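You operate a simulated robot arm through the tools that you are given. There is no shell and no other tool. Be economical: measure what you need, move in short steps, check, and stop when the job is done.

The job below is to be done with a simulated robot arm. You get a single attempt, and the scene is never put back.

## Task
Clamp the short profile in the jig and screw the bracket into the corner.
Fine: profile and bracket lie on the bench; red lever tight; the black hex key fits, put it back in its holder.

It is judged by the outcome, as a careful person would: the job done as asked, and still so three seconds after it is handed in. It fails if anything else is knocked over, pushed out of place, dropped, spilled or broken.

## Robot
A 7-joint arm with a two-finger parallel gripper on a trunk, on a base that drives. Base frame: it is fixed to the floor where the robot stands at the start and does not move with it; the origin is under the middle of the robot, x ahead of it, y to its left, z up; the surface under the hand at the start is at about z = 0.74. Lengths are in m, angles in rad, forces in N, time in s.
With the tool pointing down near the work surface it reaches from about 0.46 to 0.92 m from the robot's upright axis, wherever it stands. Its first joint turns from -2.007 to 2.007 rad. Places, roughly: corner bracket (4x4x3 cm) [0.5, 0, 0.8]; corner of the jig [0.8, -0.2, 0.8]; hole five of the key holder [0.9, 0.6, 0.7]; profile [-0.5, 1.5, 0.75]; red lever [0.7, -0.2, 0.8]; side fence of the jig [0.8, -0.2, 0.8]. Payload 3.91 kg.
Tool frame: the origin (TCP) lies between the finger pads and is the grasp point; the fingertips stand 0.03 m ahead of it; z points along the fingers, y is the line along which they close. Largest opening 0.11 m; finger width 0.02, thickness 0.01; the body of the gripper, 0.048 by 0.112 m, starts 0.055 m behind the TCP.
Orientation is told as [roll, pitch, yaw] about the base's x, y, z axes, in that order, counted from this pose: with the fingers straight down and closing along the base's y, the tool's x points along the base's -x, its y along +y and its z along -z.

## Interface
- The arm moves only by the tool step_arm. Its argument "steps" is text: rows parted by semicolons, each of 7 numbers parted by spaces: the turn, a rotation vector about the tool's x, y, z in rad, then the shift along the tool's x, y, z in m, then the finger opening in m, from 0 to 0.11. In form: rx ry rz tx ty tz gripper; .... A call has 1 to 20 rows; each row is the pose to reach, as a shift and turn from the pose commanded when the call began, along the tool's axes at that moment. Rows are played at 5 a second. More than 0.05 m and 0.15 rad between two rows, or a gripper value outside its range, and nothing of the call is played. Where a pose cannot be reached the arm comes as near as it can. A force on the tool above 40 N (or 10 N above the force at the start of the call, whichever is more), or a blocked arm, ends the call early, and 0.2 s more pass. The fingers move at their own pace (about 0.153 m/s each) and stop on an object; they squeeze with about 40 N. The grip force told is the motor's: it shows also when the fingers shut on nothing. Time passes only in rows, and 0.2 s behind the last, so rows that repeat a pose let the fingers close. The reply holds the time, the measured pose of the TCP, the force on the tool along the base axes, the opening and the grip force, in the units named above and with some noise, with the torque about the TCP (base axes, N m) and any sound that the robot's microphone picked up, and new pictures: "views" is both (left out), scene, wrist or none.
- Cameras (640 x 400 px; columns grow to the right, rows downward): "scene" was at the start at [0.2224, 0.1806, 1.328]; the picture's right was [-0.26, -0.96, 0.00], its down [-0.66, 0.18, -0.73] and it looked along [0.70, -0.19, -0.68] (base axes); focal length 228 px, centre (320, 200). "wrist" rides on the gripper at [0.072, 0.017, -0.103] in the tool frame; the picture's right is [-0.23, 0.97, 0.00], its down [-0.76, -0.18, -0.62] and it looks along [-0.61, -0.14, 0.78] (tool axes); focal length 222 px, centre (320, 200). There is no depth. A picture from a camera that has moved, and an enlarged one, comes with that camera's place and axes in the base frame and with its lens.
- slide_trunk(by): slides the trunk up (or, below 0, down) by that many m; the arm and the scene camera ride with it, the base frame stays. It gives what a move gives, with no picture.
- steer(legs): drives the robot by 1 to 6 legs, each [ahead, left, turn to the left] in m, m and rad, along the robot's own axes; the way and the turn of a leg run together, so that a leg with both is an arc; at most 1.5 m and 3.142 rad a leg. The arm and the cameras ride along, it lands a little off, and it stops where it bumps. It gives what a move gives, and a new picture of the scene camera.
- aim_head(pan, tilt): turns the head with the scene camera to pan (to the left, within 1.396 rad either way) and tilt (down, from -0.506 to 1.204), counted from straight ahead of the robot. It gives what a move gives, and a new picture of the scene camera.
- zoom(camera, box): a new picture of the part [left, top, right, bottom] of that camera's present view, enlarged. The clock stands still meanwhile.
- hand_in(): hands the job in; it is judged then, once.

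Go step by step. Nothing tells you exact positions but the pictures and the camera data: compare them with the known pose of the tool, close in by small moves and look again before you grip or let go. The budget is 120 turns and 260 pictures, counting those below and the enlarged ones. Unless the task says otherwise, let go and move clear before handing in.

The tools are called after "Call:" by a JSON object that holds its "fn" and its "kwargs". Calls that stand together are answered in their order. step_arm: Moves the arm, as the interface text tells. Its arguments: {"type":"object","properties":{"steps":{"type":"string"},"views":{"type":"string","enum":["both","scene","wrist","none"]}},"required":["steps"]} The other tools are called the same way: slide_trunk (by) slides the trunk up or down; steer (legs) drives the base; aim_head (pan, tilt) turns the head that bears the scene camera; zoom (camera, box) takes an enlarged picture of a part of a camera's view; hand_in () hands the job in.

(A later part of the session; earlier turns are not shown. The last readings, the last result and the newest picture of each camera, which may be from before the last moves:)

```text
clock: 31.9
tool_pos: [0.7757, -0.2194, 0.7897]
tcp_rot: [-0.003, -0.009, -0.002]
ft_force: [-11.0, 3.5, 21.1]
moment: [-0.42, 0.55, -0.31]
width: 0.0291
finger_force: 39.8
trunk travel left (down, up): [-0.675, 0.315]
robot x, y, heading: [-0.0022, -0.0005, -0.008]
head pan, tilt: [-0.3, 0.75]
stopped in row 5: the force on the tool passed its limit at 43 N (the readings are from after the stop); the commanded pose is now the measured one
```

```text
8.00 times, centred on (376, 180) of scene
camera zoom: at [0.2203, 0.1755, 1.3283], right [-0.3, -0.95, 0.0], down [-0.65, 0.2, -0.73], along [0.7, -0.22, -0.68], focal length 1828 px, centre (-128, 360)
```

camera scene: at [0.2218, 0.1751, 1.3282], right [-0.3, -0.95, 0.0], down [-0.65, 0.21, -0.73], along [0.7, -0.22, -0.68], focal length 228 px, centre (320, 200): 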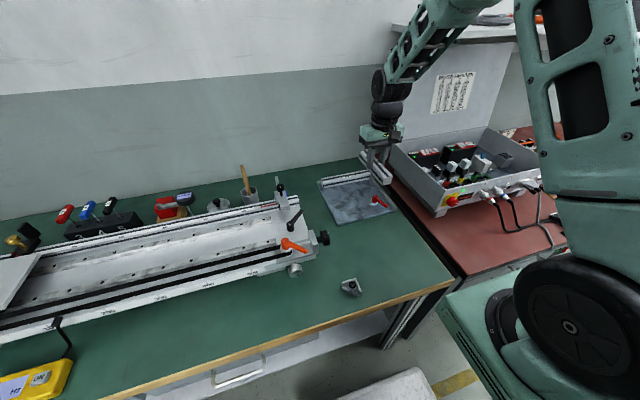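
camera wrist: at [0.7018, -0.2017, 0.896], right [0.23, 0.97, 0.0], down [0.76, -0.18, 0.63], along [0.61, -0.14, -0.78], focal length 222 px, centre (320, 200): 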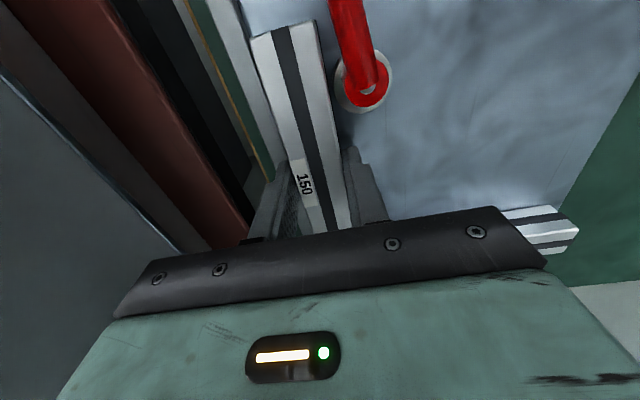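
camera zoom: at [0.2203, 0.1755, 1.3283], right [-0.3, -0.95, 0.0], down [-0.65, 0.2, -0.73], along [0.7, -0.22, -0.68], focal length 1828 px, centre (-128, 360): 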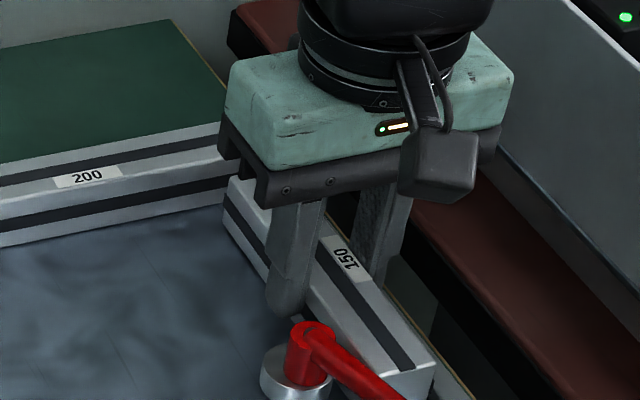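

The far end's top now computes to z≈0.781, so the profile is lying flat; the outer finger is just brushing the fence. Raise a hair and release.

Call:
{"fn": "step_arm", "kwargs": {"steps": "0 0 0 0 0 0 0.04;0 0 0 0 0 0 0.06;0 0 0 0 0 -0.02 0.06;0 0 0 0 0 -0.05 0.06;0 0 0 0 0 -0.08 0.06;0 0 0 0.03 0.02 -0.11 0.06;0 0 0 0.06 0.04 -0.14 0.06;0 0 0 0.06 0.04 -0.14 0.06", "views": "wrist"}}

Call:
{"fn": "zoom", "kwargs": {"camera": "scene", "box": [320, 155, 416, 215]}}

Call:
{"fn": "zoom", "kwargs": {"camera": "wrist", "box": [220, 60, 412, 180]}}

```text
clock: 32.4
tool_pos: [0.7783, -0.2108, 0.7903]
tcp_rot: [0.004, -0.01, 0.002]
ft_force: [-1.8, 4.8, 15.2]
moment: [-0.37, 0.21, -0.1]
width: 0.0576
finger_force: 0.1
trunk travel left (down, up): [-0.675, 0.315]
robot x, y, heading: [-0.0016, 0.0005, -0.005]
head pan, tilt: [-0.3, 0.75]
stopped in row 2: the force on the tool passed its limit at 46 N (the readings are from after the stop); the commanded pose is now the measured one
camera wrist: at [0.7028, -0.1961, 0.8913], right [0.22, 0.97, 0.01], down [0.76, -0.18, 0.63], along [0.62, -0.14, -0.78], focal length 222 px, centre (320, 200)
```

wrist: 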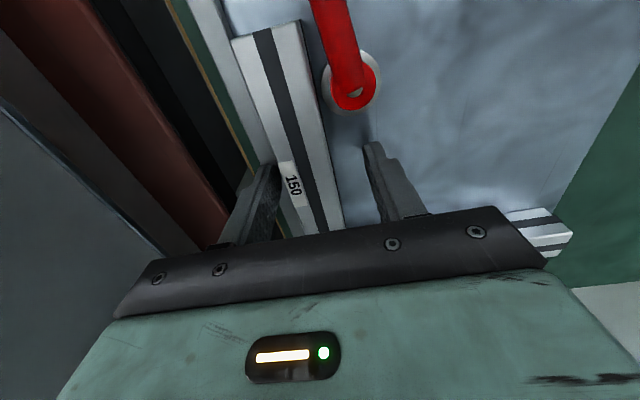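

```text
6.67 times, centred on (368, 185) of scene
camera zoom: at [0.2207, 0.1759, 1.3281], right [-0.3, -0.95, 0.0], down [-0.65, 0.2, -0.73], along [0.7, -0.22, -0.68], focal length 1523 px, centre (0, 300)
```

zoom: 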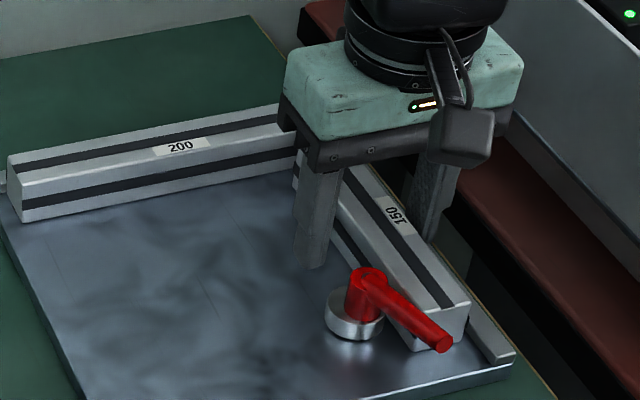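

```text
3.33 times, centred on (316, 120) of wrist
camera zoom: at [0.7028, -0.1961, 0.8913], right [0.22, 0.97, 0.01], down [0.76, -0.18, 0.63], along [0.62, -0.14, -0.78], focal length 740 px, centre (333, 467)
```

zoom: 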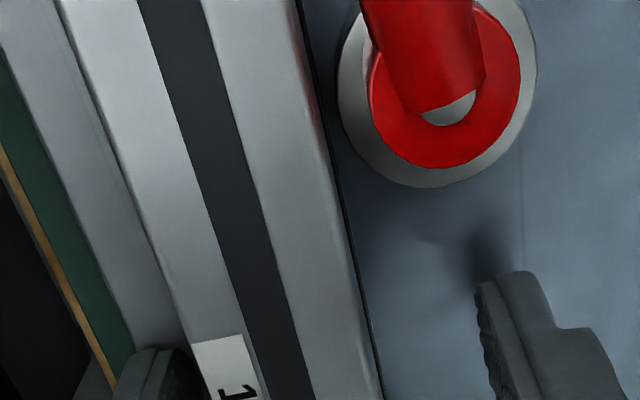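

Released; the outer finger was rubbing on the fence. Now lift straight up and back.

Call:
{"fn": "step_arm", "kwargs": {"steps": "0 0 0 0 0 -0.02 0.058;0 0 0 0 0 -0.05 0.058;0 0 0 0 0 -0.09 0.07;0 0 0 0.04 0.01 -0.11 0.07;0 0 0 0.07 0.03 -0.14 0.07;0 0 0 0.07 0.03 -0.14 0.07", "views": "wrist"}}

Call:
{"fn": "zoom", "kwargs": {"camera": "scene", "box": [320, 155, 416, 215]}}

Call:
{"fn": "zoom", "kwargs": {"camera": "wrist", "box": [220, 60, 444, 200]}}

```text
clock: 33.8
tool_pos: [0.7077, -0.1864, 0.9213]
tcp_rot: [0.002, -0.009, 0.003]
ft_force: [0.1, 0.6, -0.2]
moment: [-0.02, -0.02, 0.03]
width: 0.0699
finger_force: 0.1
trunk travel left (down, up): [-0.675, 0.315]
robot x, y, heading: [-0.0018, -0.0008, -0.01]
head pan, tilt: [-0.3, 0.75]
camera wrist: at [0.6335, -0.17, 1.0221], right [0.23, 0.97, 0.01], down [0.76, -0.18, 0.63], along [0.61, -0.14, -0.78], focal length 222 px, centre (320, 200)
```

wrist: 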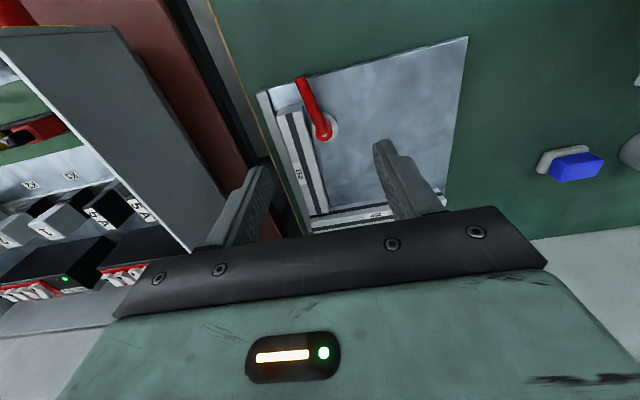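

```text
6.67 times, centred on (368, 185) of scene
camera zoom: at [0.2215, 0.1753, 1.3282], right [-0.3, -0.95, 0.0], down [-0.65, 0.2, -0.73], along [0.7, -0.22, -0.68], focal length 1523 px, centre (0, 300)
```

zoom: 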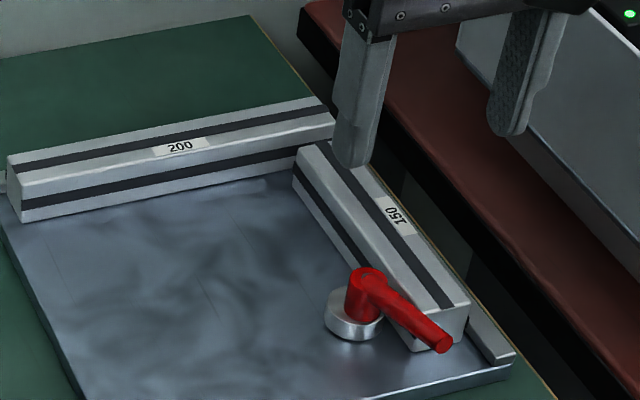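

```text
2.86 times, centred on (332, 130) of wrist
camera zoom: at [0.6335, -0.17, 1.0221], right [0.23, 0.97, 0.01], down [0.76, -0.18, 0.63], along [0.61, -0.14, -0.78], focal length 635 px, centre (286, 400)
```

zoom: 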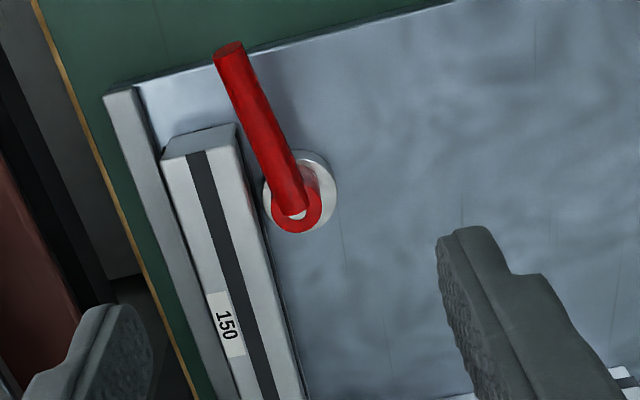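

Profile lies flat beside the fence with small gaps. Next, with closed fingers, I'll push its near end to seat it against the long profile (+x).

Call:
{"fn": "step_arm", "kwargs": {"steps": "0 0 0 0.02 -0.02 0 0.0;0 0 0 0.043 -0.038 0.03 0.0;0 0 0 0.043 -0.038 0.07 0.0;0 0 0 0.043 -0.038 0.11 0.0;0 0 0 0.043 -0.038 0.13 0.0;0 0 0 0.043 -0.038 0.13 0.0", "views": "wrist"}}

Call:
{"fn": "zoom", "kwargs": {"camera": "scene", "box": [320, 155, 416, 215]}}

```text
clock: 35.2
tool_pos: [0.6624, -0.2232, 0.7954]
tcp_rot: [0.003, -0.008, 0.001]
ft_force: [0.0, -0.4, -0.5]
moment: [0.05, 0.0, -0.01]
width: 0.0
finger_force: 37.7
trunk travel left (down, up): [-0.675, 0.315]
robot x, y, heading: [-0.0027, -0.0007, -0.007]
head pan, tilt: [-0.3, 0.75]
camera wrist: at [0.588, -0.207, 0.8965], right [0.22, 0.97, 0.01], down [0.76, -0.18, 0.63], along [0.61, -0.14, -0.78], focal length 222 px, centre (320, 200)
```

wrist: 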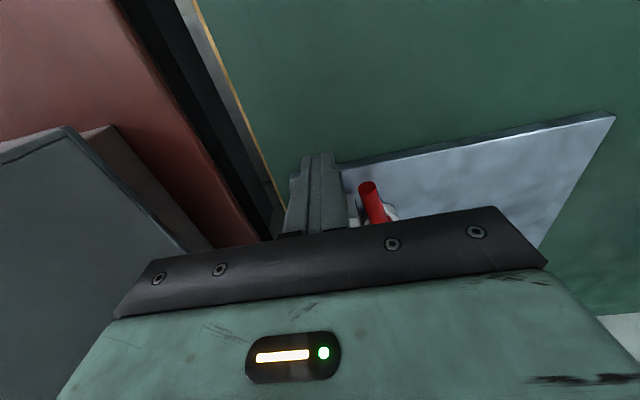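

```text
6.67 times, centred on (368, 185) of scene
camera zoom: at [0.2213, 0.1753, 1.3282], right [-0.3, -0.95, 0.0], down [-0.65, 0.2, -0.73], along [0.7, -0.22, -0.68], focal length 1523 px, centre (0, 300)
```

zoom: 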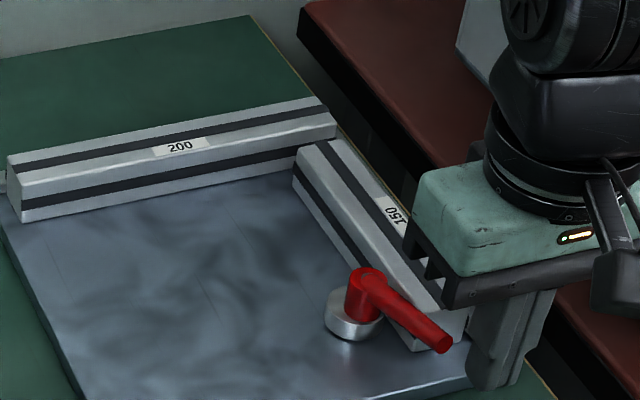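

Fingertips stand in front of the near end. Push forward gently, watching the force.

Call:
{"fn": "step_arm", "kwargs": {"steps": "0 0 0 -0.015 0 0 0;0 0 0 -0.026 0 0 0;0 0 0 -0.031 0 0 0;0 0 0 -0.034 0 0 0;0 0 0 -0.037 0 0 0;0 0 0 -0.04 0 0 0;0 0 0 -0.043 0 0 0;0 0 0 -0.046 0 0 0;0 0 0 -0.048 0 0 0", "views": "none"}}

Call:
{"fn": "zoom", "kwargs": {"camera": "scene", "box": [320, 155, 416, 215]}}

```text
clock: 37.2
tool_pos: [0.7065, -0.2215, 0.7982]
tcp_rot: [0.004, 0.0, 0.002]
ft_force: [-31.9, 2.7, 12.2]
moment: [0.1, 0.52, 0.05]
width: 0.0002
finger_force: 37.5
trunk travel left (down, up): [-0.675, 0.315]
robot x, y, heading: [0.0005, -0.0008, -0.002]
head pan, tilt: [-0.3, 0.75]
```

```text
6.67 times, centred on (368, 185) of scene
camera zoom: at [0.2194, 0.1756, 1.3287], right [-0.3, -0.95, 0.0], down [-0.65, 0.2, -0.73], along [0.7, -0.22, -0.68], focal length 1523 px, centre (0, 300)
```

zoom: 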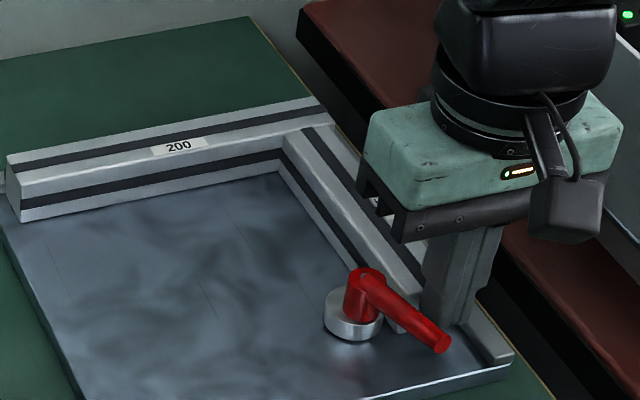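

Seated against the long profile (32 N, x face at ≈0.866). Now go around and push the profile sideways against the fence.

Call:
{"fn": "step_arm", "kwargs": {"steps": "0 0 0 0.012 0 0 0;0 0 0 0.012 0 -0.04 0;0 0 0 -0.02 0.025 -0.06 0;0 0 0 -0.06 0.045 -0.06 0;0 0 0 -0.0935 0.055 -0.06 0;0 0 0 -0.0935 0.055 -0.025 0;0 0 0 -0.0935 0.055 0.008 0;0 0 0 -0.0935 0.055 0.008 0", "views": "none"}}

Call:
{"fn": "zoom", "kwargs": {"camera": "scene", "box": [320, 155, 416, 215]}}

```text
clock: 39.0
tool_pos: [0.8064, -0.1677, 0.789]
tcp_rot: [0.004, -0.009, 0.001]
ft_force: [-0.2, -0.4, -0.1]
moment: [-0.02, -0.03, -0.01]
width: 0.0001
finger_force: 37.9
trunk travel left (down, up): [-0.675, 0.315]
robot x, y, heading: [-0.0013, -0.0019, -0.004]
head pan, tilt: [-0.3, 0.75]
```

```text
6.67 times, centred on (368, 185) of scene
camera zoom: at [0.2212, 0.1754, 1.3283], right [-0.3, -0.95, 0.0], down [-0.65, 0.2, -0.73], along [0.7, -0.22, -0.68], focal length 1523 px, centre (0, 300)
```

zoom: 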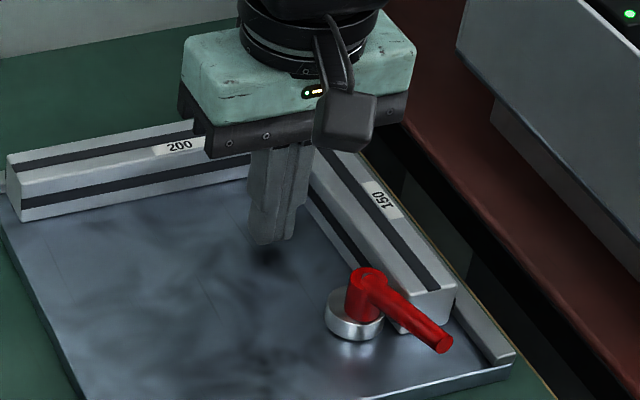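

Call:
{"fn": "step_arm", "kwargs": {"steps": "0 0 0 0.01 -0.015 0 0;0 0 0 0.012 -0.022 0 0;0 0 0 0.012 -0.026 0 0;0 0 0 0.012 -0.029 0 0;0 0 0 0.012 -0.031 0 0;0 0 0 0.012 -0.033 0 0;0 0 0 0.012 -0.035 0 0", "views": "none"}}

Call:
{"fn": "zoom", "kwargs": {"camera": "scene", "box": [320, 155, 416, 215]}}

```text
clock: 40.6
tool_pos: [0.7943, -0.2007, 0.7902]
tcp_rot: [0.005, -0.01, 0.003]
ft_force: [0.1, 3.6, -0.6]
moment: [0.08, 0.01, -0.01]
width: 0.0
finger_force: 38.1
trunk travel left (down, up): [-0.675, 0.315]
robot x, y, heading: [0.0032, -0.0058, -0.002]
head pan, tilt: [-0.3, 0.75]
```

```text
6.67 times, centred on (368, 185) of scene
camera zoom: at [0.2213, 0.1754, 1.3282], right [-0.3, -0.95, 0.0], down [-0.65, 0.2, -0.73], along [0.7, -0.22, -0.68], focal length 1523 px, centre (0, 300)
```

zoom: 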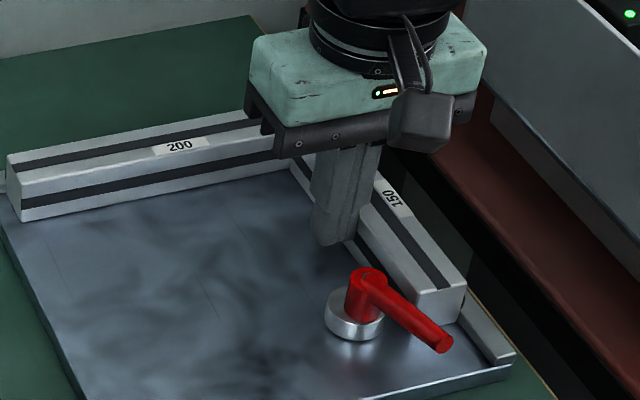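

Profile is moving with 3–4 N of friction; continue until it stops on the fence.

Call:
{"fn": "step_arm", "kwargs": {"steps": "0 0 0 0 -0.003 0 0;0 0 0 0 -0.006 0 0;0 0 0 0 -0.008 0 0;0 0 0 0 -0.010 0 0;0 0 0 0 -0.011 0 0", "views": "none"}}

Call:
{"fn": "zoom", "kwargs": {"camera": "scene", "box": [320, 155, 416, 215]}}

```text
clock: 41.5
tool_pos: [0.7934, -0.1985, 0.79]
tcp_rot: [0.013, -0.005, 0.008]
ft_force: [-0.7, 6.2, 1.8]
moment: [0.07, 0.04, -0.05]
width: 0.0003
finger_force: 37.9
trunk travel left (down, up): [-0.675, 0.315]
robot x, y, heading: [-0.0026, 0.0006, -0.006]
head pan, tilt: [-0.3, 0.75]
stopped in row 4: the force on the tool passed its limit at 42 N (the readings are from after the stop); the commanded pose is now the measured one
```

```text
6.67 times, centred on (368, 185) of scene
camera zoom: at [0.221, 0.1764, 1.3281], right [-0.3, -0.95, 0.0], down [-0.65, 0.2, -0.73], along [0.7, -0.22, -0.68], focal length 1523 px, centre (0, 300)
```

zoom: 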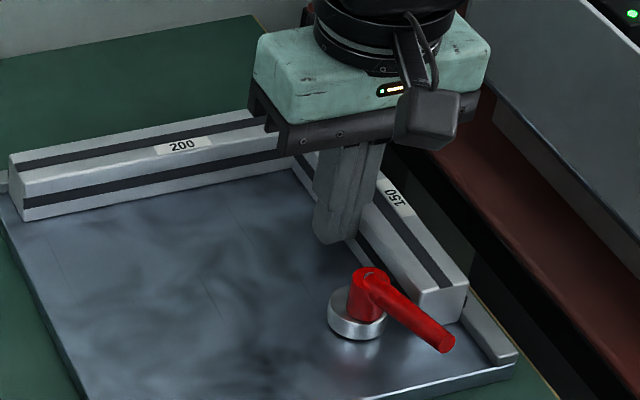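

The profile is seated against fence and long profile. Now retract and approach the red lever's tip from its −y side to swing it clockwise.

Call:
{"fn": "step_arm", "kwargs": {"steps": "0 0 0 0 0.02 0 0;0 0 0 0 0.03 -0.04 0;0 0 0 0 0.03 -0.08 0;0 0 0 0.04 0.01 -0.1 0;0 0 0 0.08 -0.01 -0.11 0;0 0 0 0.117 -0.023 -0.11 0;0 0 0 0.117 -0.023 -0.08 0;0 0 0 0.117 -0.023 -0.04 0;0 0 0 0.117 -0.023 0 0;0 0 0 0.117 -0.023 0 0", "views": "wrist"}}

Call:
{"fn": "zoom", "kwargs": {"camera": "scene", "box": [320, 155, 416, 215]}}

Call:
{"fn": "zoom", "kwargs": {"camera": "wrist", "box": [260, 120, 420, 220]}}

```text
clock: 43.8
tool_pos: [0.6758, -0.2256, 0.7895]
tcp_rot: [0.014, -0.005, 0.008]
ft_force: [-0.9, 0.0, 0.3]
moment: [0.0, 0.0, 0.05]
width: 0.0
finger_force: 37.4
trunk travel left (down, up): [-0.675, 0.315]
robot x, y, heading: [-0.0028, -0.0011, -0.002]
head pan, tilt: [-0.3, 0.75]
camera wrist: at [0.6009, -0.2099, 0.8919], right [0.22, 0.98, 0.01], down [0.76, -0.18, 0.62], along [0.61, -0.13, -0.78], focal length 222 px, centre (320, 200)
```

wrist: 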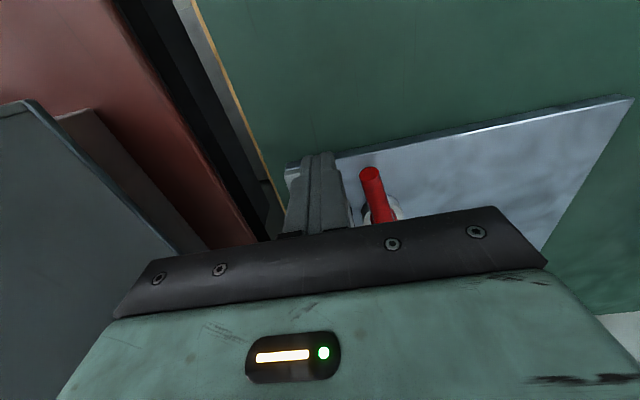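

```text
6.67 times, centred on (368, 185) of scene
camera zoom: at [0.221, 0.176, 1.3283], right [-0.3, -0.95, 0.0], down [-0.65, 0.2, -0.73], along [0.7, -0.22, -0.68], focal length 1523 px, centre (0, 300)
```

zoom: 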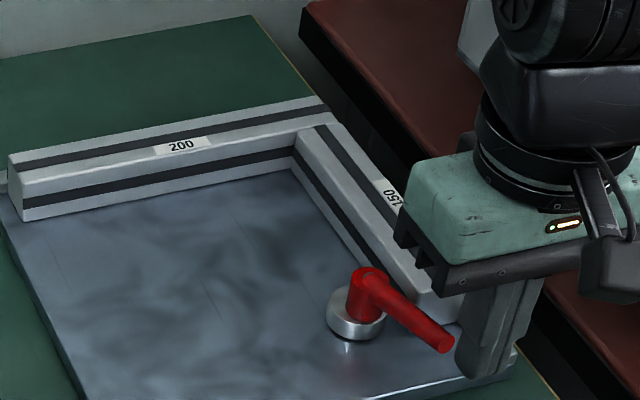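

```text
4.00 times, centred on (340, 170) of wrist
camera zoom: at [0.6009, -0.2099, 0.8919], right [0.22, 0.98, 0.01], down [0.76, -0.18, 0.62], along [0.61, -0.13, -0.78], focal length 888 px, centre (240, 320)
```

zoom: 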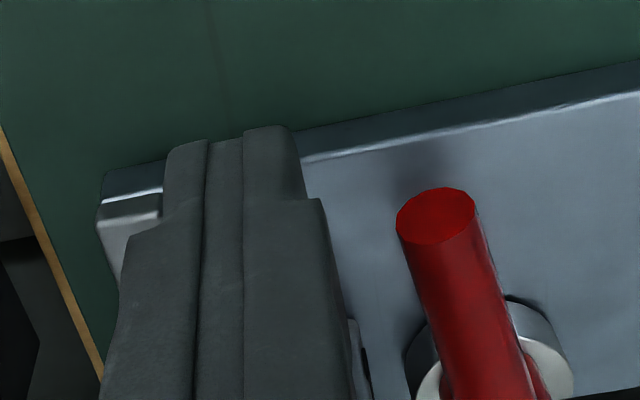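

Fingers stand between fence and lever tip. Push the tip in +y a little and watch force.

Call:
{"fn": "step_arm", "kwargs": {"steps": "0 0 0 0 0.01 0 0;0 0 0 0 0.015 0 0;0 0 0 0 0.02 0 0;0 0 0 0 0.025 0 0;0 0 0 0 0.03 0 0;0 0 0 0 0.035 0 0", "views": "none"}}

Call:
{"fn": "zoom", "kwargs": {"camera": "scene", "box": [320, 155, 416, 215]}}

```text
clock: 45.1
tool_pos: [0.6761, -0.1905, 0.7898]
tcp_rot: [0.015, -0.005, 0.007]
ft_force: [-0.7, 0.2, -0.2]
moment: [-0.01, 0.01, -0.01]
width: 0.0
finger_force: 37.4
trunk travel left (down, up): [-0.675, 0.315]
robot x, y, heading: [0.0008, -0.0029, 0.001]
head pan, tilt: [-0.3, 0.75]
```

```text
6.67 times, centred on (368, 185) of scene
camera zoom: at [0.2212, 0.1759, 1.3282], right [-0.3, -0.95, 0.0], down [-0.65, 0.2, -0.73], along [0.7, -0.22, -0.68], focal length 1523 px, centre (0, 300)
```

zoom: 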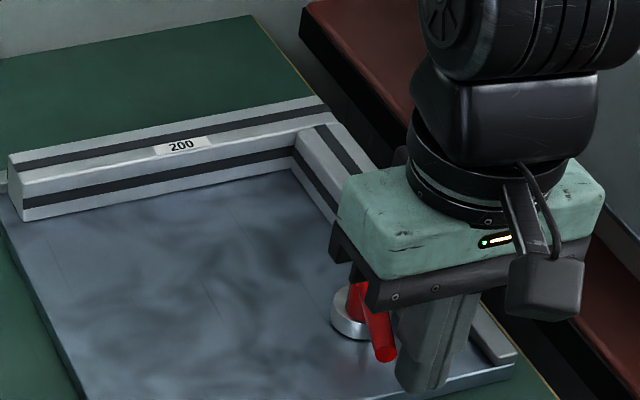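

Lever swings freely clockwise. Continue along its arc, watching for resistance.

Call:
{"fn": "step_arm", "kwargs": {"steps": "0 0 0 -0.001 0.0055 0 0;0 0 0 -0.003 0.0145 0 0;0 0 0 -0.005 0.0234 0 0;0 0 0 -0.009 0.0315 0 0;0 0 0 -0.0146 0.0388 0 0;0 0 0 -0.0146 0.0388 0 0", "views": "wrist"}}

Call:
{"fn": "zoom", "kwargs": {"camera": "scene", "box": [320, 155, 416, 215]}}

```text
clock: 46.5
tool_pos: [0.6895, -0.1521, 0.791]
tcp_rot: [0.013, -0.005, 0.006]
ft_force: [-0.2, -0.4, 0.4]
moment: [0.01, -0.01, 0.01]
width: 0.0
finger_force: 37.5
trunk travel left (down, up): [-0.675, 0.315]
robot x, y, heading: [-0.0011, -0.0025, -0.003]
head pan, tilt: [-0.3, 0.75]
camera wrist: at [0.6155, -0.1379, 0.8926], right [0.22, 0.98, 0.01], down [0.76, -0.18, 0.62], along [0.61, -0.13, -0.78], focal length 222 px, centre (320, 200)
```

wrist: 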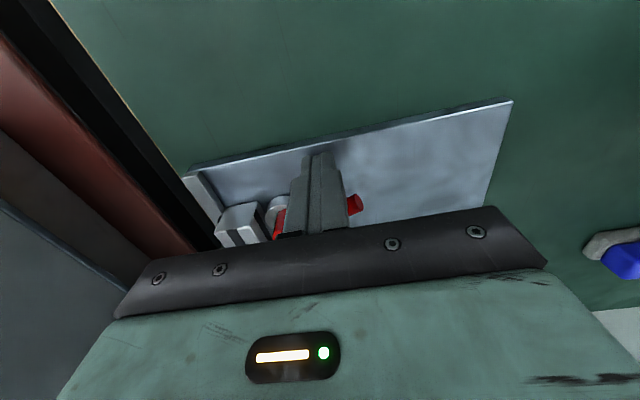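

```text
6.67 times, centred on (368, 185) of scene
camera zoom: at [0.2211, 0.1759, 1.3282], right [-0.3, -0.95, 0.0], down [-0.65, 0.2, -0.73], along [0.7, -0.22, -0.68], focal length 1523 px, centre (0, 300)
```

zoom: 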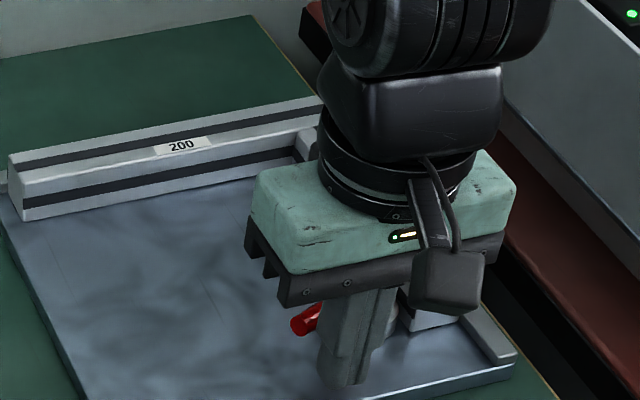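

The disc is now nearer the profile, so it is an eccentric closing this way. Continue the arc with force monitoring.

Call:
{"fn": "step_arm", "kwargs": {"steps": "0 0 0 -0.008 0.006 0 0;0 0 0 -0.0155 0.0116 0 0;0 0 0 -0.024 0.015 0 0;0 0 0 -0.033 0.0172 0 0;0 0 0 -0.042 0.017 0 0;0 0 0 -0.0511 0.0164 0 0", "views": "wrist"}}

Call:
{"fn": "zoom", "kwargs": {"camera": "scene", "box": [320, 155, 416, 215]}}

```text
clock: 47.6
tool_pos: [0.7131, -0.1379, 0.7883]
tcp_rot: [0.011, 0.018, 0.003]
ft_force: [-10.9, 0.4, 3.4]
moment: [0.0, -0.05, -0.11]
width: 0.0001
finger_force: 37.4
trunk travel left (down, up): [-0.675, 0.315]
robot x, y, heading: [0.0, -0.0017, -0.005]
head pan, tilt: [-0.3, 0.75]
stopped in row 5: the force on the tool passed its limit at 48 N (the readings are from after the stop); the commanded pose is now the measured one
camera wrist: at [0.641, -0.1232, 0.8915], right [0.22, 0.97, 0.01], down [0.77, -0.18, 0.61], along [0.59, -0.13, -0.79], focal length 222 px, centre (320, 200)
```

wrist: 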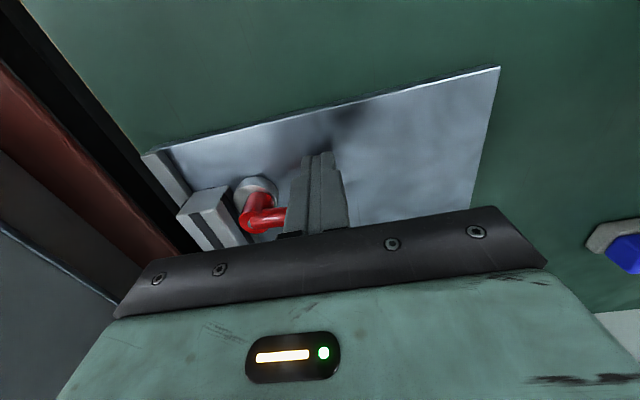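

```text
6.67 times, centred on (368, 185) of scene
camera zoom: at [0.2201, 0.1758, 1.3283], right [-0.3, -0.95, 0.0], down [-0.65, 0.2, -0.73], along [0.7, -0.22, -0.68], focal length 1523 px, centre (0, 300)
```

zoom: 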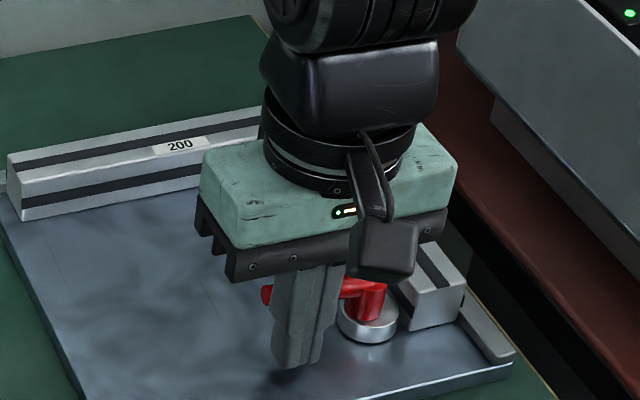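

The lever came to a firm stop (48 N) pointing along +y with the disc against the profile. Retract and inspect.

Call:
{"fn": "step_arm", "kwargs": {"steps": "0 -0.018 0 0.015 0 0 0;0 -0.018 0 0.03 0 -0.02 0;0 -0.018 0 0.04 0 -0.06 0;0 -0.018 0 0.05 -0.01 -0.1 0.03;0 -0.018 0 0.05 -0.02 -0.14 0.03;0 -0.018 0 0.05 -0.02 -0.14 0.03", "views": "wrist"}}

Call:
{"fn": "zoom", "kwargs": {"camera": "scene", "box": [320, 155, 416, 215]}}

Call:
{"fn": "zoom", "kwargs": {"camera": "wrist", "box": [230, 80, 390, 200]}}

```text
clock: 49.0
tool_pos: [0.6677, -0.1603, 0.9281]
tcp_rot: [0.012, -0.003, 0.003]
ft_force: [0.1, -0.2, 0.5]
moment: [0.03, 0.03, -0.02]
width: 0.0302
finger_force: 0.0
trunk travel left (down, up): [-0.675, 0.315]
robot x, y, heading: [0.001, 0.002, -0.005]
head pan, tilt: [-0.3, 0.75]
camera wrist: at [0.594, -0.1446, 1.0303], right [0.22, 0.97, 0.01], down [0.76, -0.18, 0.62], along [0.61, -0.13, -0.78], focal length 222 px, centre (320, 200)
```

wrist: 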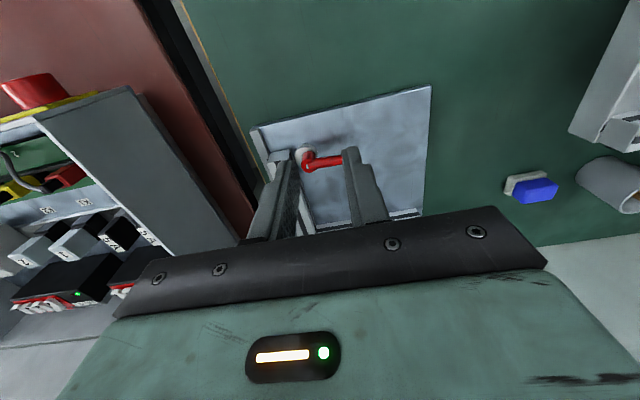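

```text
6.67 times, centred on (368, 185) of scene
camera zoom: at [0.2209, 0.1758, 1.3282], right [-0.3, -0.95, 0.0], down [-0.65, 0.2, -0.73], along [0.7, -0.22, -0.68], focal length 1523 px, centre (0, 300)
```

zoom: 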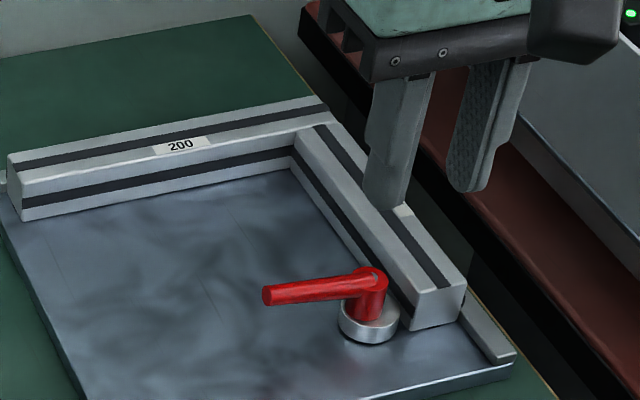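

```text
3.33 times, centred on (310, 140) of wrist
camera zoom: at [0.594, -0.1446, 1.0303], right [0.22, 0.97, 0.01], down [0.76, -0.18, 0.62], along [0.61, -0.13, -0.78], focal length 740 px, centre (353, 400)
```

zoom: 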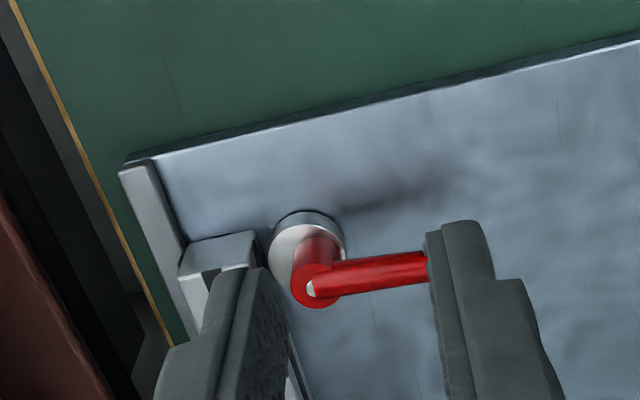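

The disc clamps the profile, lever along +y. Next the bracket: back up a bit and view it from close.

Call:
{"fn": "steer", "kwargs": {"legs": [[-0.1, 0.0, 0]]}}

Call:
{"fn": "aim_head", "kwargs": {"pan": -0.3, "tilt": 0.9}}

Call:
{"fn": "zoom", "kwargs": {"camera": "scene", "box": [310, 190, 358, 220]}}

```text
clock: 50.1
tool_pos: [0.568, -0.1581, 0.927]
tcp_rot: [0.012, -0.003, 0.004]
ft_force: [-0.6, -0.5, -0.1]
moment: [0.01, 0.04, -0.01]
width: 0.0302
finger_force: 0.1
trunk travel left (down, up): [-0.675, 0.315]
robot x, y, heading: [-0.1014, 0.0026, 0.003]
head pan, tilt: [-0.3, 0.75]
camera scene: at [0.1202, 0.1765, 1.3282], right [-0.3, -0.95, 0.0], down [-0.65, 0.2, -0.73], along [0.7, -0.22, -0.68], focal length 228 px, centre (320, 200)
```

scene: 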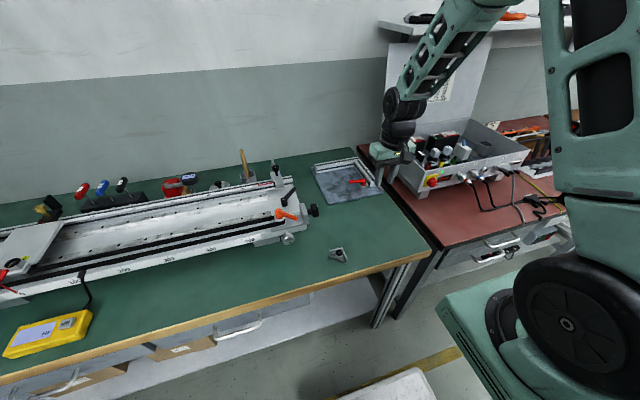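

```text
clock: 50.8
tool_pos: [0.5691, -0.1581, 0.9283]
tcp_rot: [0.012, -0.003, 0.005]
ft_force: [0.2, 0.3, 0.0]
moment: [0.04, -0.01, 0.01]
width: 0.03
finger_force: 0.1
trunk travel left (down, up): [-0.675, 0.315]
robot x, y, heading: [-0.1013, -0.0011, 0.0]
head pan, tilt: [-0.3, 0.901]
camera scene: at [0.1132, 0.1787, 1.3164], right [-0.3, -0.95, 0.0], down [-0.75, 0.23, -0.62], along [0.59, -0.19, -0.78], focal length 228 px, centre (320, 200)
```

scene: 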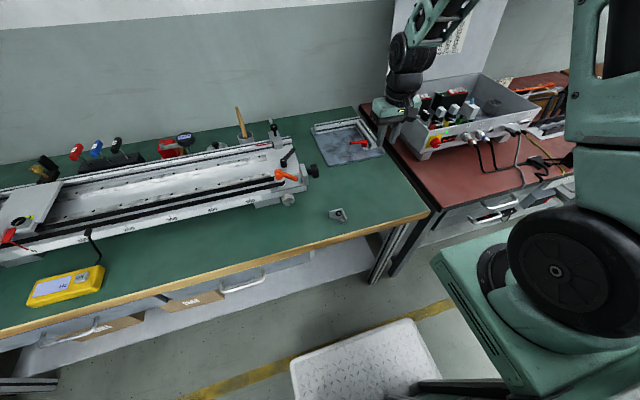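

```text
13.33 times, centred on (334, 205) of scene
camera zoom: at [0.1132, 0.1787, 1.3164], right [-0.3, -0.95, 0.0], down [-0.75, 0.23, -0.62], along [0.59, -0.19, -0.78], focal length 3047 px, centre (133, 133)
```

zoom: 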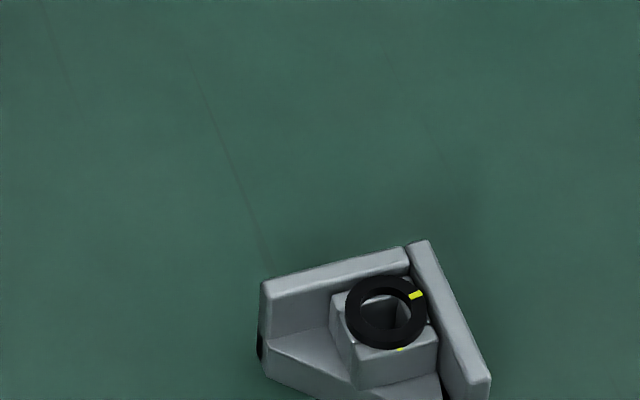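

The screw ring has a yellow mark and a second yellow mark on the boss — to be noted. Bring the wrist camera above the bracket.

Call:
{"fn": "step_arm", "kwargs": {"steps": "0 0 0 0.02 0.035 0 0.05;0 0 0 0.035 0.07 0 0.07;0 0 0 0.05 0.1 0 0.09;0 0 0 0.06 0.135 0.02 0.09;0 0 0 0.07 0.17 0.05 0.09;0 0 0 0.07 0.17 0.05 0.09", "views": "wrist"}}

Call:
{"fn": "zoom", "kwargs": {"camera": "wrist", "box": [250, 60, 410, 160]}}

Call:
{"fn": "zoom", "kwargs": {"camera": "scene", "box": [318, 200, 366, 230]}}

```text
clock: 52.2
tool_pos: [0.4949, 0.0137, 0.8816]
tcp_rot: [0.011, -0.004, 0.005]
ft_force: [-0.3, -0.1, 0.4]
moment: [-0.03, 0.0, 0.0]
width: 0.0901
finger_force: 0.1
trunk travel left (down, up): [-0.675, 0.315]
robot x, y, heading: [-0.1034, -0.0008, -0.002]
head pan, tilt: [-0.3, 0.901]
camera wrist: at [0.4209, 0.0284, 0.9838], right [0.22, 0.97, 0.01], down [0.76, -0.18, 0.62], along [0.61, -0.13, -0.78], focal length 222 px, centre (320, 200)
```

wrist: 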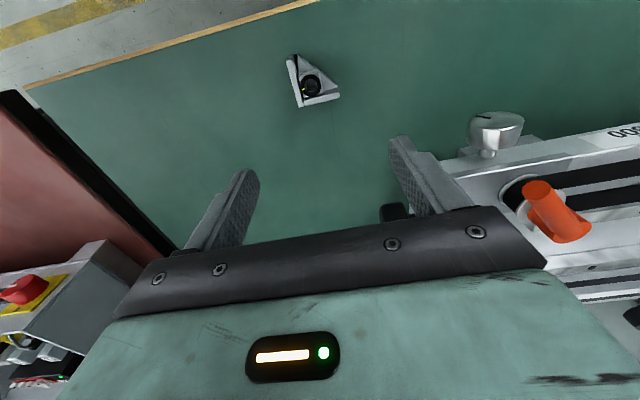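

```text
4.00 times, centred on (330, 110) of wrist
camera zoom: at [0.4209, 0.0284, 0.9838], right [0.22, 0.97, 0.01], down [0.76, -0.18, 0.62], along [0.61, -0.13, -0.78], focal length 888 px, centre (280, 560)
```

zoom: 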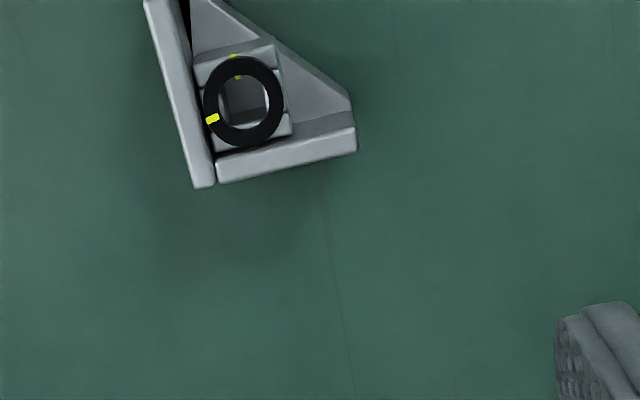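

```text
13.33 times, centred on (342, 215) of scene
camera zoom: at [0.1132, 0.1787, 1.3163], right [-0.3, -0.95, 0.0], down [-0.75, 0.23, -0.62], along [0.59, -0.18, -0.78], focal length 3047 px, centre (27, 0)
```

zoom: 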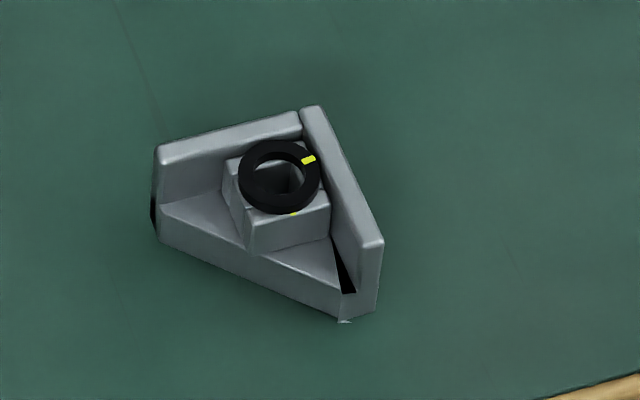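

The bracket's outer corner is at ≈(0.475, −0.002), ring at (0.4615, 0.013). I grip it across y: one finger on the x-wall's outer face, one on the end of the other wall.

Call:
{"fn": "step_arm", "kwargs": {"steps": "0 0 0 0.015 0.003 0.03 0.08;0 0 0 0.027 0.003 0.06 0.08;0 0 0 0.027 0.003 0.085 0.08;0 0 0 0.027 0.003 0.0985 0.08;0 0 0 0.027 0.003 0.0985 0.06;0 0 0 0.027 0.003 0.0985 0.03;0 0 0 0.027 0.003 0.0985 0.02;0 0 0 0.027 0.003 0.0985 0.02", "views": "wrist"}}

Call:
{"fn": "zoom", "kwargs": {"camera": "scene", "box": [302, 180, 382, 230]}}

```text
clock: 54.0
tool_pos: [0.4692, 0.0156, 0.784]
tcp_rot: [0.014, -0.002, 0.007]
ft_force: [0.4, -0.7, 0.3]
moment: [0.01, 0.03, -0.02]
width: 0.039
finger_force: 40.1
trunk travel left (down, up): [-0.675, 0.315]
robot x, y, heading: [-0.1037, 0.0007, 0.003]
head pan, tilt: [-0.3, 0.901]
camera wrist: at [0.395, 0.0306, 0.8866], right [0.22, 0.97, 0.01], down [0.76, -0.18, 0.62], along [0.61, -0.13, -0.78], focal length 222 px, centre (320, 200)
```

wrist: 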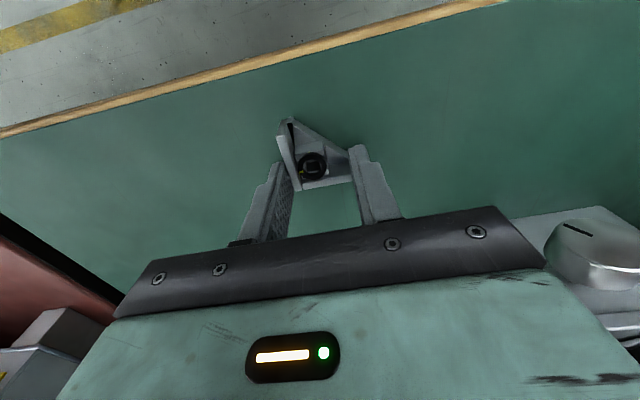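

```text
8.00 times, centred on (342, 205) of scene
camera zoom: at [0.1132, 0.1788, 1.3163], right [-0.3, -0.95, 0.0], down [-0.75, 0.23, -0.62], along [0.59, -0.18, -0.78], focal length 1828 px, centre (144, 160)
```

zoom: 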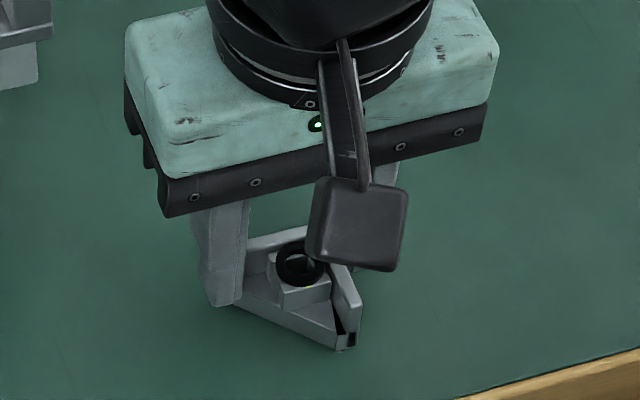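

Bracket held (39 mm). Lift it, move over, and drive forward again.

Call:
{"fn": "step_arm", "kwargs": {"steps": "0 0 0 0 0 -0.04 0.02;0 0 0 0 0 -0.08 0.02;0 0 0 -0.02 -0.03 -0.11 0.02;0 0 0 -0.05 -0.06 -0.12 0.02;0 0 0 -0.08 -0.09 -0.12 0.02;0 0 0 -0.11 -0.12 -0.12 0.02;0 0 0 -0.14 -0.15 -0.12 0.02;0 0 0 -0.17 -0.18 -0.12 0.02;0 0 0 -0.2 -0.19 -0.12 0.02;0 0 0 -0.2 -0.19 -0.12 0.02", "views": "none"}}

Call:
{"fn": "steer", "kwargs": {"legs": [[0.1, 0.0, 0]]}}

Call:
{"fn": "aim_head", "kwargs": {"pan": -0.3, "tilt": 0.75}}

Call:
{"fn": "zoom", "kwargs": {"camera": "scene", "box": [320, 155, 416, 215]}}

```text
clock: 56.2
tool_pos: [0.673, -0.1722, 0.8991]
tcp_rot: [0.012, -0.002, 0.005]
ft_force: [0.4, -0.1, -0.3]
moment: [-0.01, 0.01, 0.0]
width: 0.0387
finger_force: 40.1
trunk travel left (down, up): [-0.675, 0.315]
robot x, y, heading: [-0.105, -0.0027, 0.001]
head pan, tilt: [-0.3, 0.901]
```

```text
clock: 57.4
tool_pos: [0.7733, -0.1724, 0.8995]
tcp_rot: [0.013, -0.004, 0.006]
ft_force: [-0.2, 0.6, -1.0]
moment: [0.0, 0.0, 0.0]
width: 0.0389
finger_force: 39.7
trunk travel left (down, up): [-0.675, 0.315]
robot x, y, heading: [0.0007, -0.0004, 0.003]
head pan, tilt: [-0.3, 0.901]
camera scene: at [0.2153, 0.1786, 1.3163], right [-0.3, -0.95, 0.0], down [-0.75, 0.23, -0.62], along [0.59, -0.18, -0.78], focal length 228 px, centre (320, 200)
```

scene: 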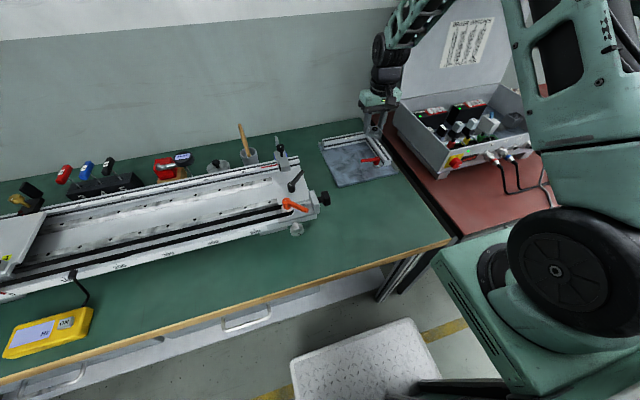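

```text
clock: 58.1
tool_pos: [0.7739, -0.1741, 0.8985]
tcp_rot: [0.012, -0.004, 0.005]
ft_force: [-0.1, 0.3, -0.9]
moment: [0.02, -0.01, -0.02]
width: 0.0387
finger_force: 39.3
trunk travel left (down, up): [-0.675, 0.315]
robot x, y, heading: [-0.0014, 0.0012, -0.002]
head pan, tilt: [-0.3, 0.75]
camera scene: at [0.2223, 0.1764, 1.3282], right [-0.3, -0.95, 0.0], down [-0.65, 0.2, -0.73], along [0.7, -0.22, -0.68], focal length 228 px, centre (320, 200)
```

scene: 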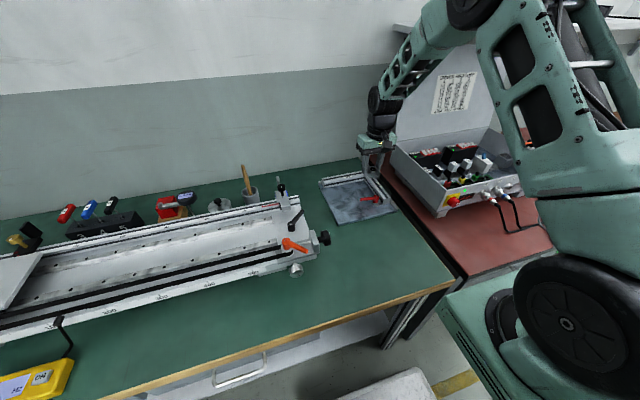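

```text
6.67 times, centred on (368, 185) of scene
camera zoom: at [0.2223, 0.1764, 1.3282], right [-0.3, -0.95, 0.0], down [-0.65, 0.2, -0.73], along [0.7, -0.22, -0.68], focal length 1523 px, centre (0, 300)
```

zoom: 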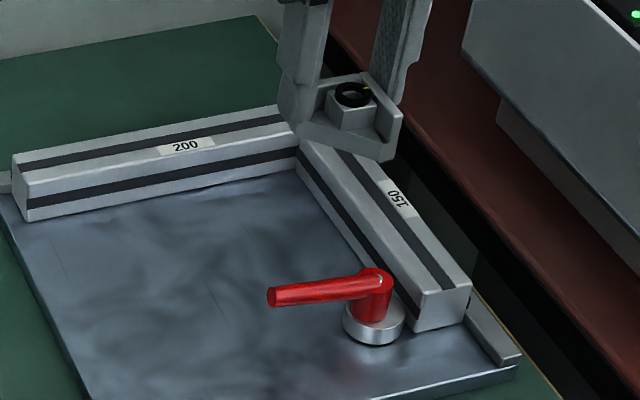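

Move over the corner with a few millimetres of clearance and lower.

Call:
{"fn": "step_arm", "kwargs": {"steps": "0 0 0 -0.03 0 0 0.02;0 0 0 -0.06 0 0.02 0.02;0 0 0 -0.076 0 0.05 0.02;0 0 0 -0.076 0 0.08 0.02;0 0 0 -0.076 0 0.09 0.02;0 0 0 -0.076 0 0.09 0.02", "views": "wrist"}}

Call:
{"fn": "zoom", "kwargs": {"camera": "scene", "box": [336, 155, 400, 195]}}

```text
clock: 59.5
tool_pos: [0.8497, -0.1721, 0.8101]
tcp_rot: [0.012, -0.004, 0.003]
ft_force: [0.0, 0.4, -0.5]
moment: [-0.02, -0.01, 0.02]
width: 0.0387
finger_force: 39.9
trunk travel left (down, up): [-0.675, 0.315]
robot x, y, heading: [0.0018, -0.0018, 0.003]
head pan, tilt: [-0.3, 0.75]
camera wrist: at [0.7756, -0.1573, 0.9123], right [0.22, 0.98, 0.01], down [0.76, -0.18, 0.62], along [0.61, -0.13, -0.78], focal length 222 px, centre (320, 200)
```

wrist: 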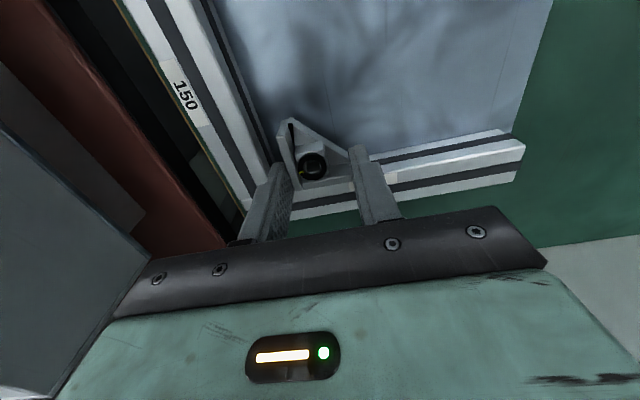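

```text
10.00 times, centred on (368, 175) of scene
camera zoom: at [0.2223, 0.1764, 1.3282], right [-0.3, -0.95, 0.0], down [-0.65, 0.2, -0.73], along [0.7, -0.22, -0.68], focal length 2285 px, centre (-160, 450)
```

zoom: 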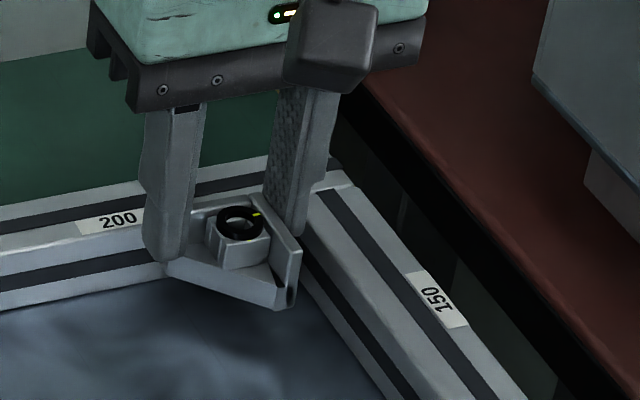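

It is already dipping between the profiles with clearance. Lower until it touches the plate.

Call:
{"fn": "step_arm", "kwargs": {"steps": "0 0 0 0 0 0.005 0.02;0 0 0 0 0 0.009 0.02;0 0 0 0 0 0.012 0.02;0 0 0 0 0 0.014 0.02;0 0 0 0 0 0.016 0.02;0 0 0 0 0 0.018 0.02", "views": "none"}}

Call:
{"fn": "zoom", "kwargs": {"camera": "scene", "box": [336, 155, 400, 195]}}

```text
clock: 60.9
tool_pos: [0.8508, -0.1715, 0.7962]
tcp_rot: [0.013, -0.008, 0.006]
ft_force: [-8.2, 0.4, 29.5]
moment: [-0.15, 0.48, -0.05]
width: 0.0387
finger_force: 40.6
trunk travel left (down, up): [-0.675, 0.315]
robot x, y, heading: [0.0011, -0.0057, -0.001]
head pan, tilt: [-0.3, 0.75]
```

```text
10.00 times, centred on (368, 175) of scene
camera zoom: at [0.2207, 0.1767, 1.329], right [-0.3, -0.95, 0.0], down [-0.65, 0.2, -0.73], along [0.7, -0.22, -0.68], focal length 2285 px, centre (-160, 450)
```

zoom: 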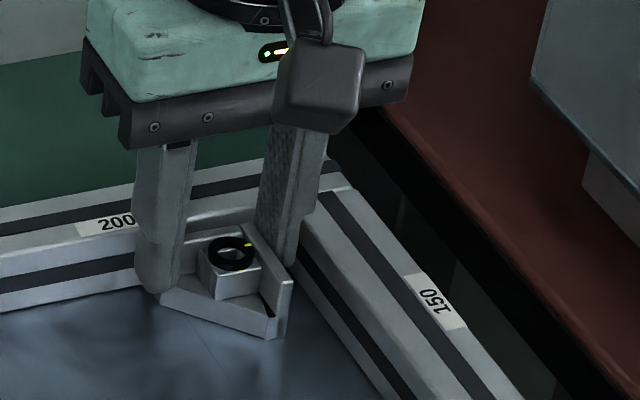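

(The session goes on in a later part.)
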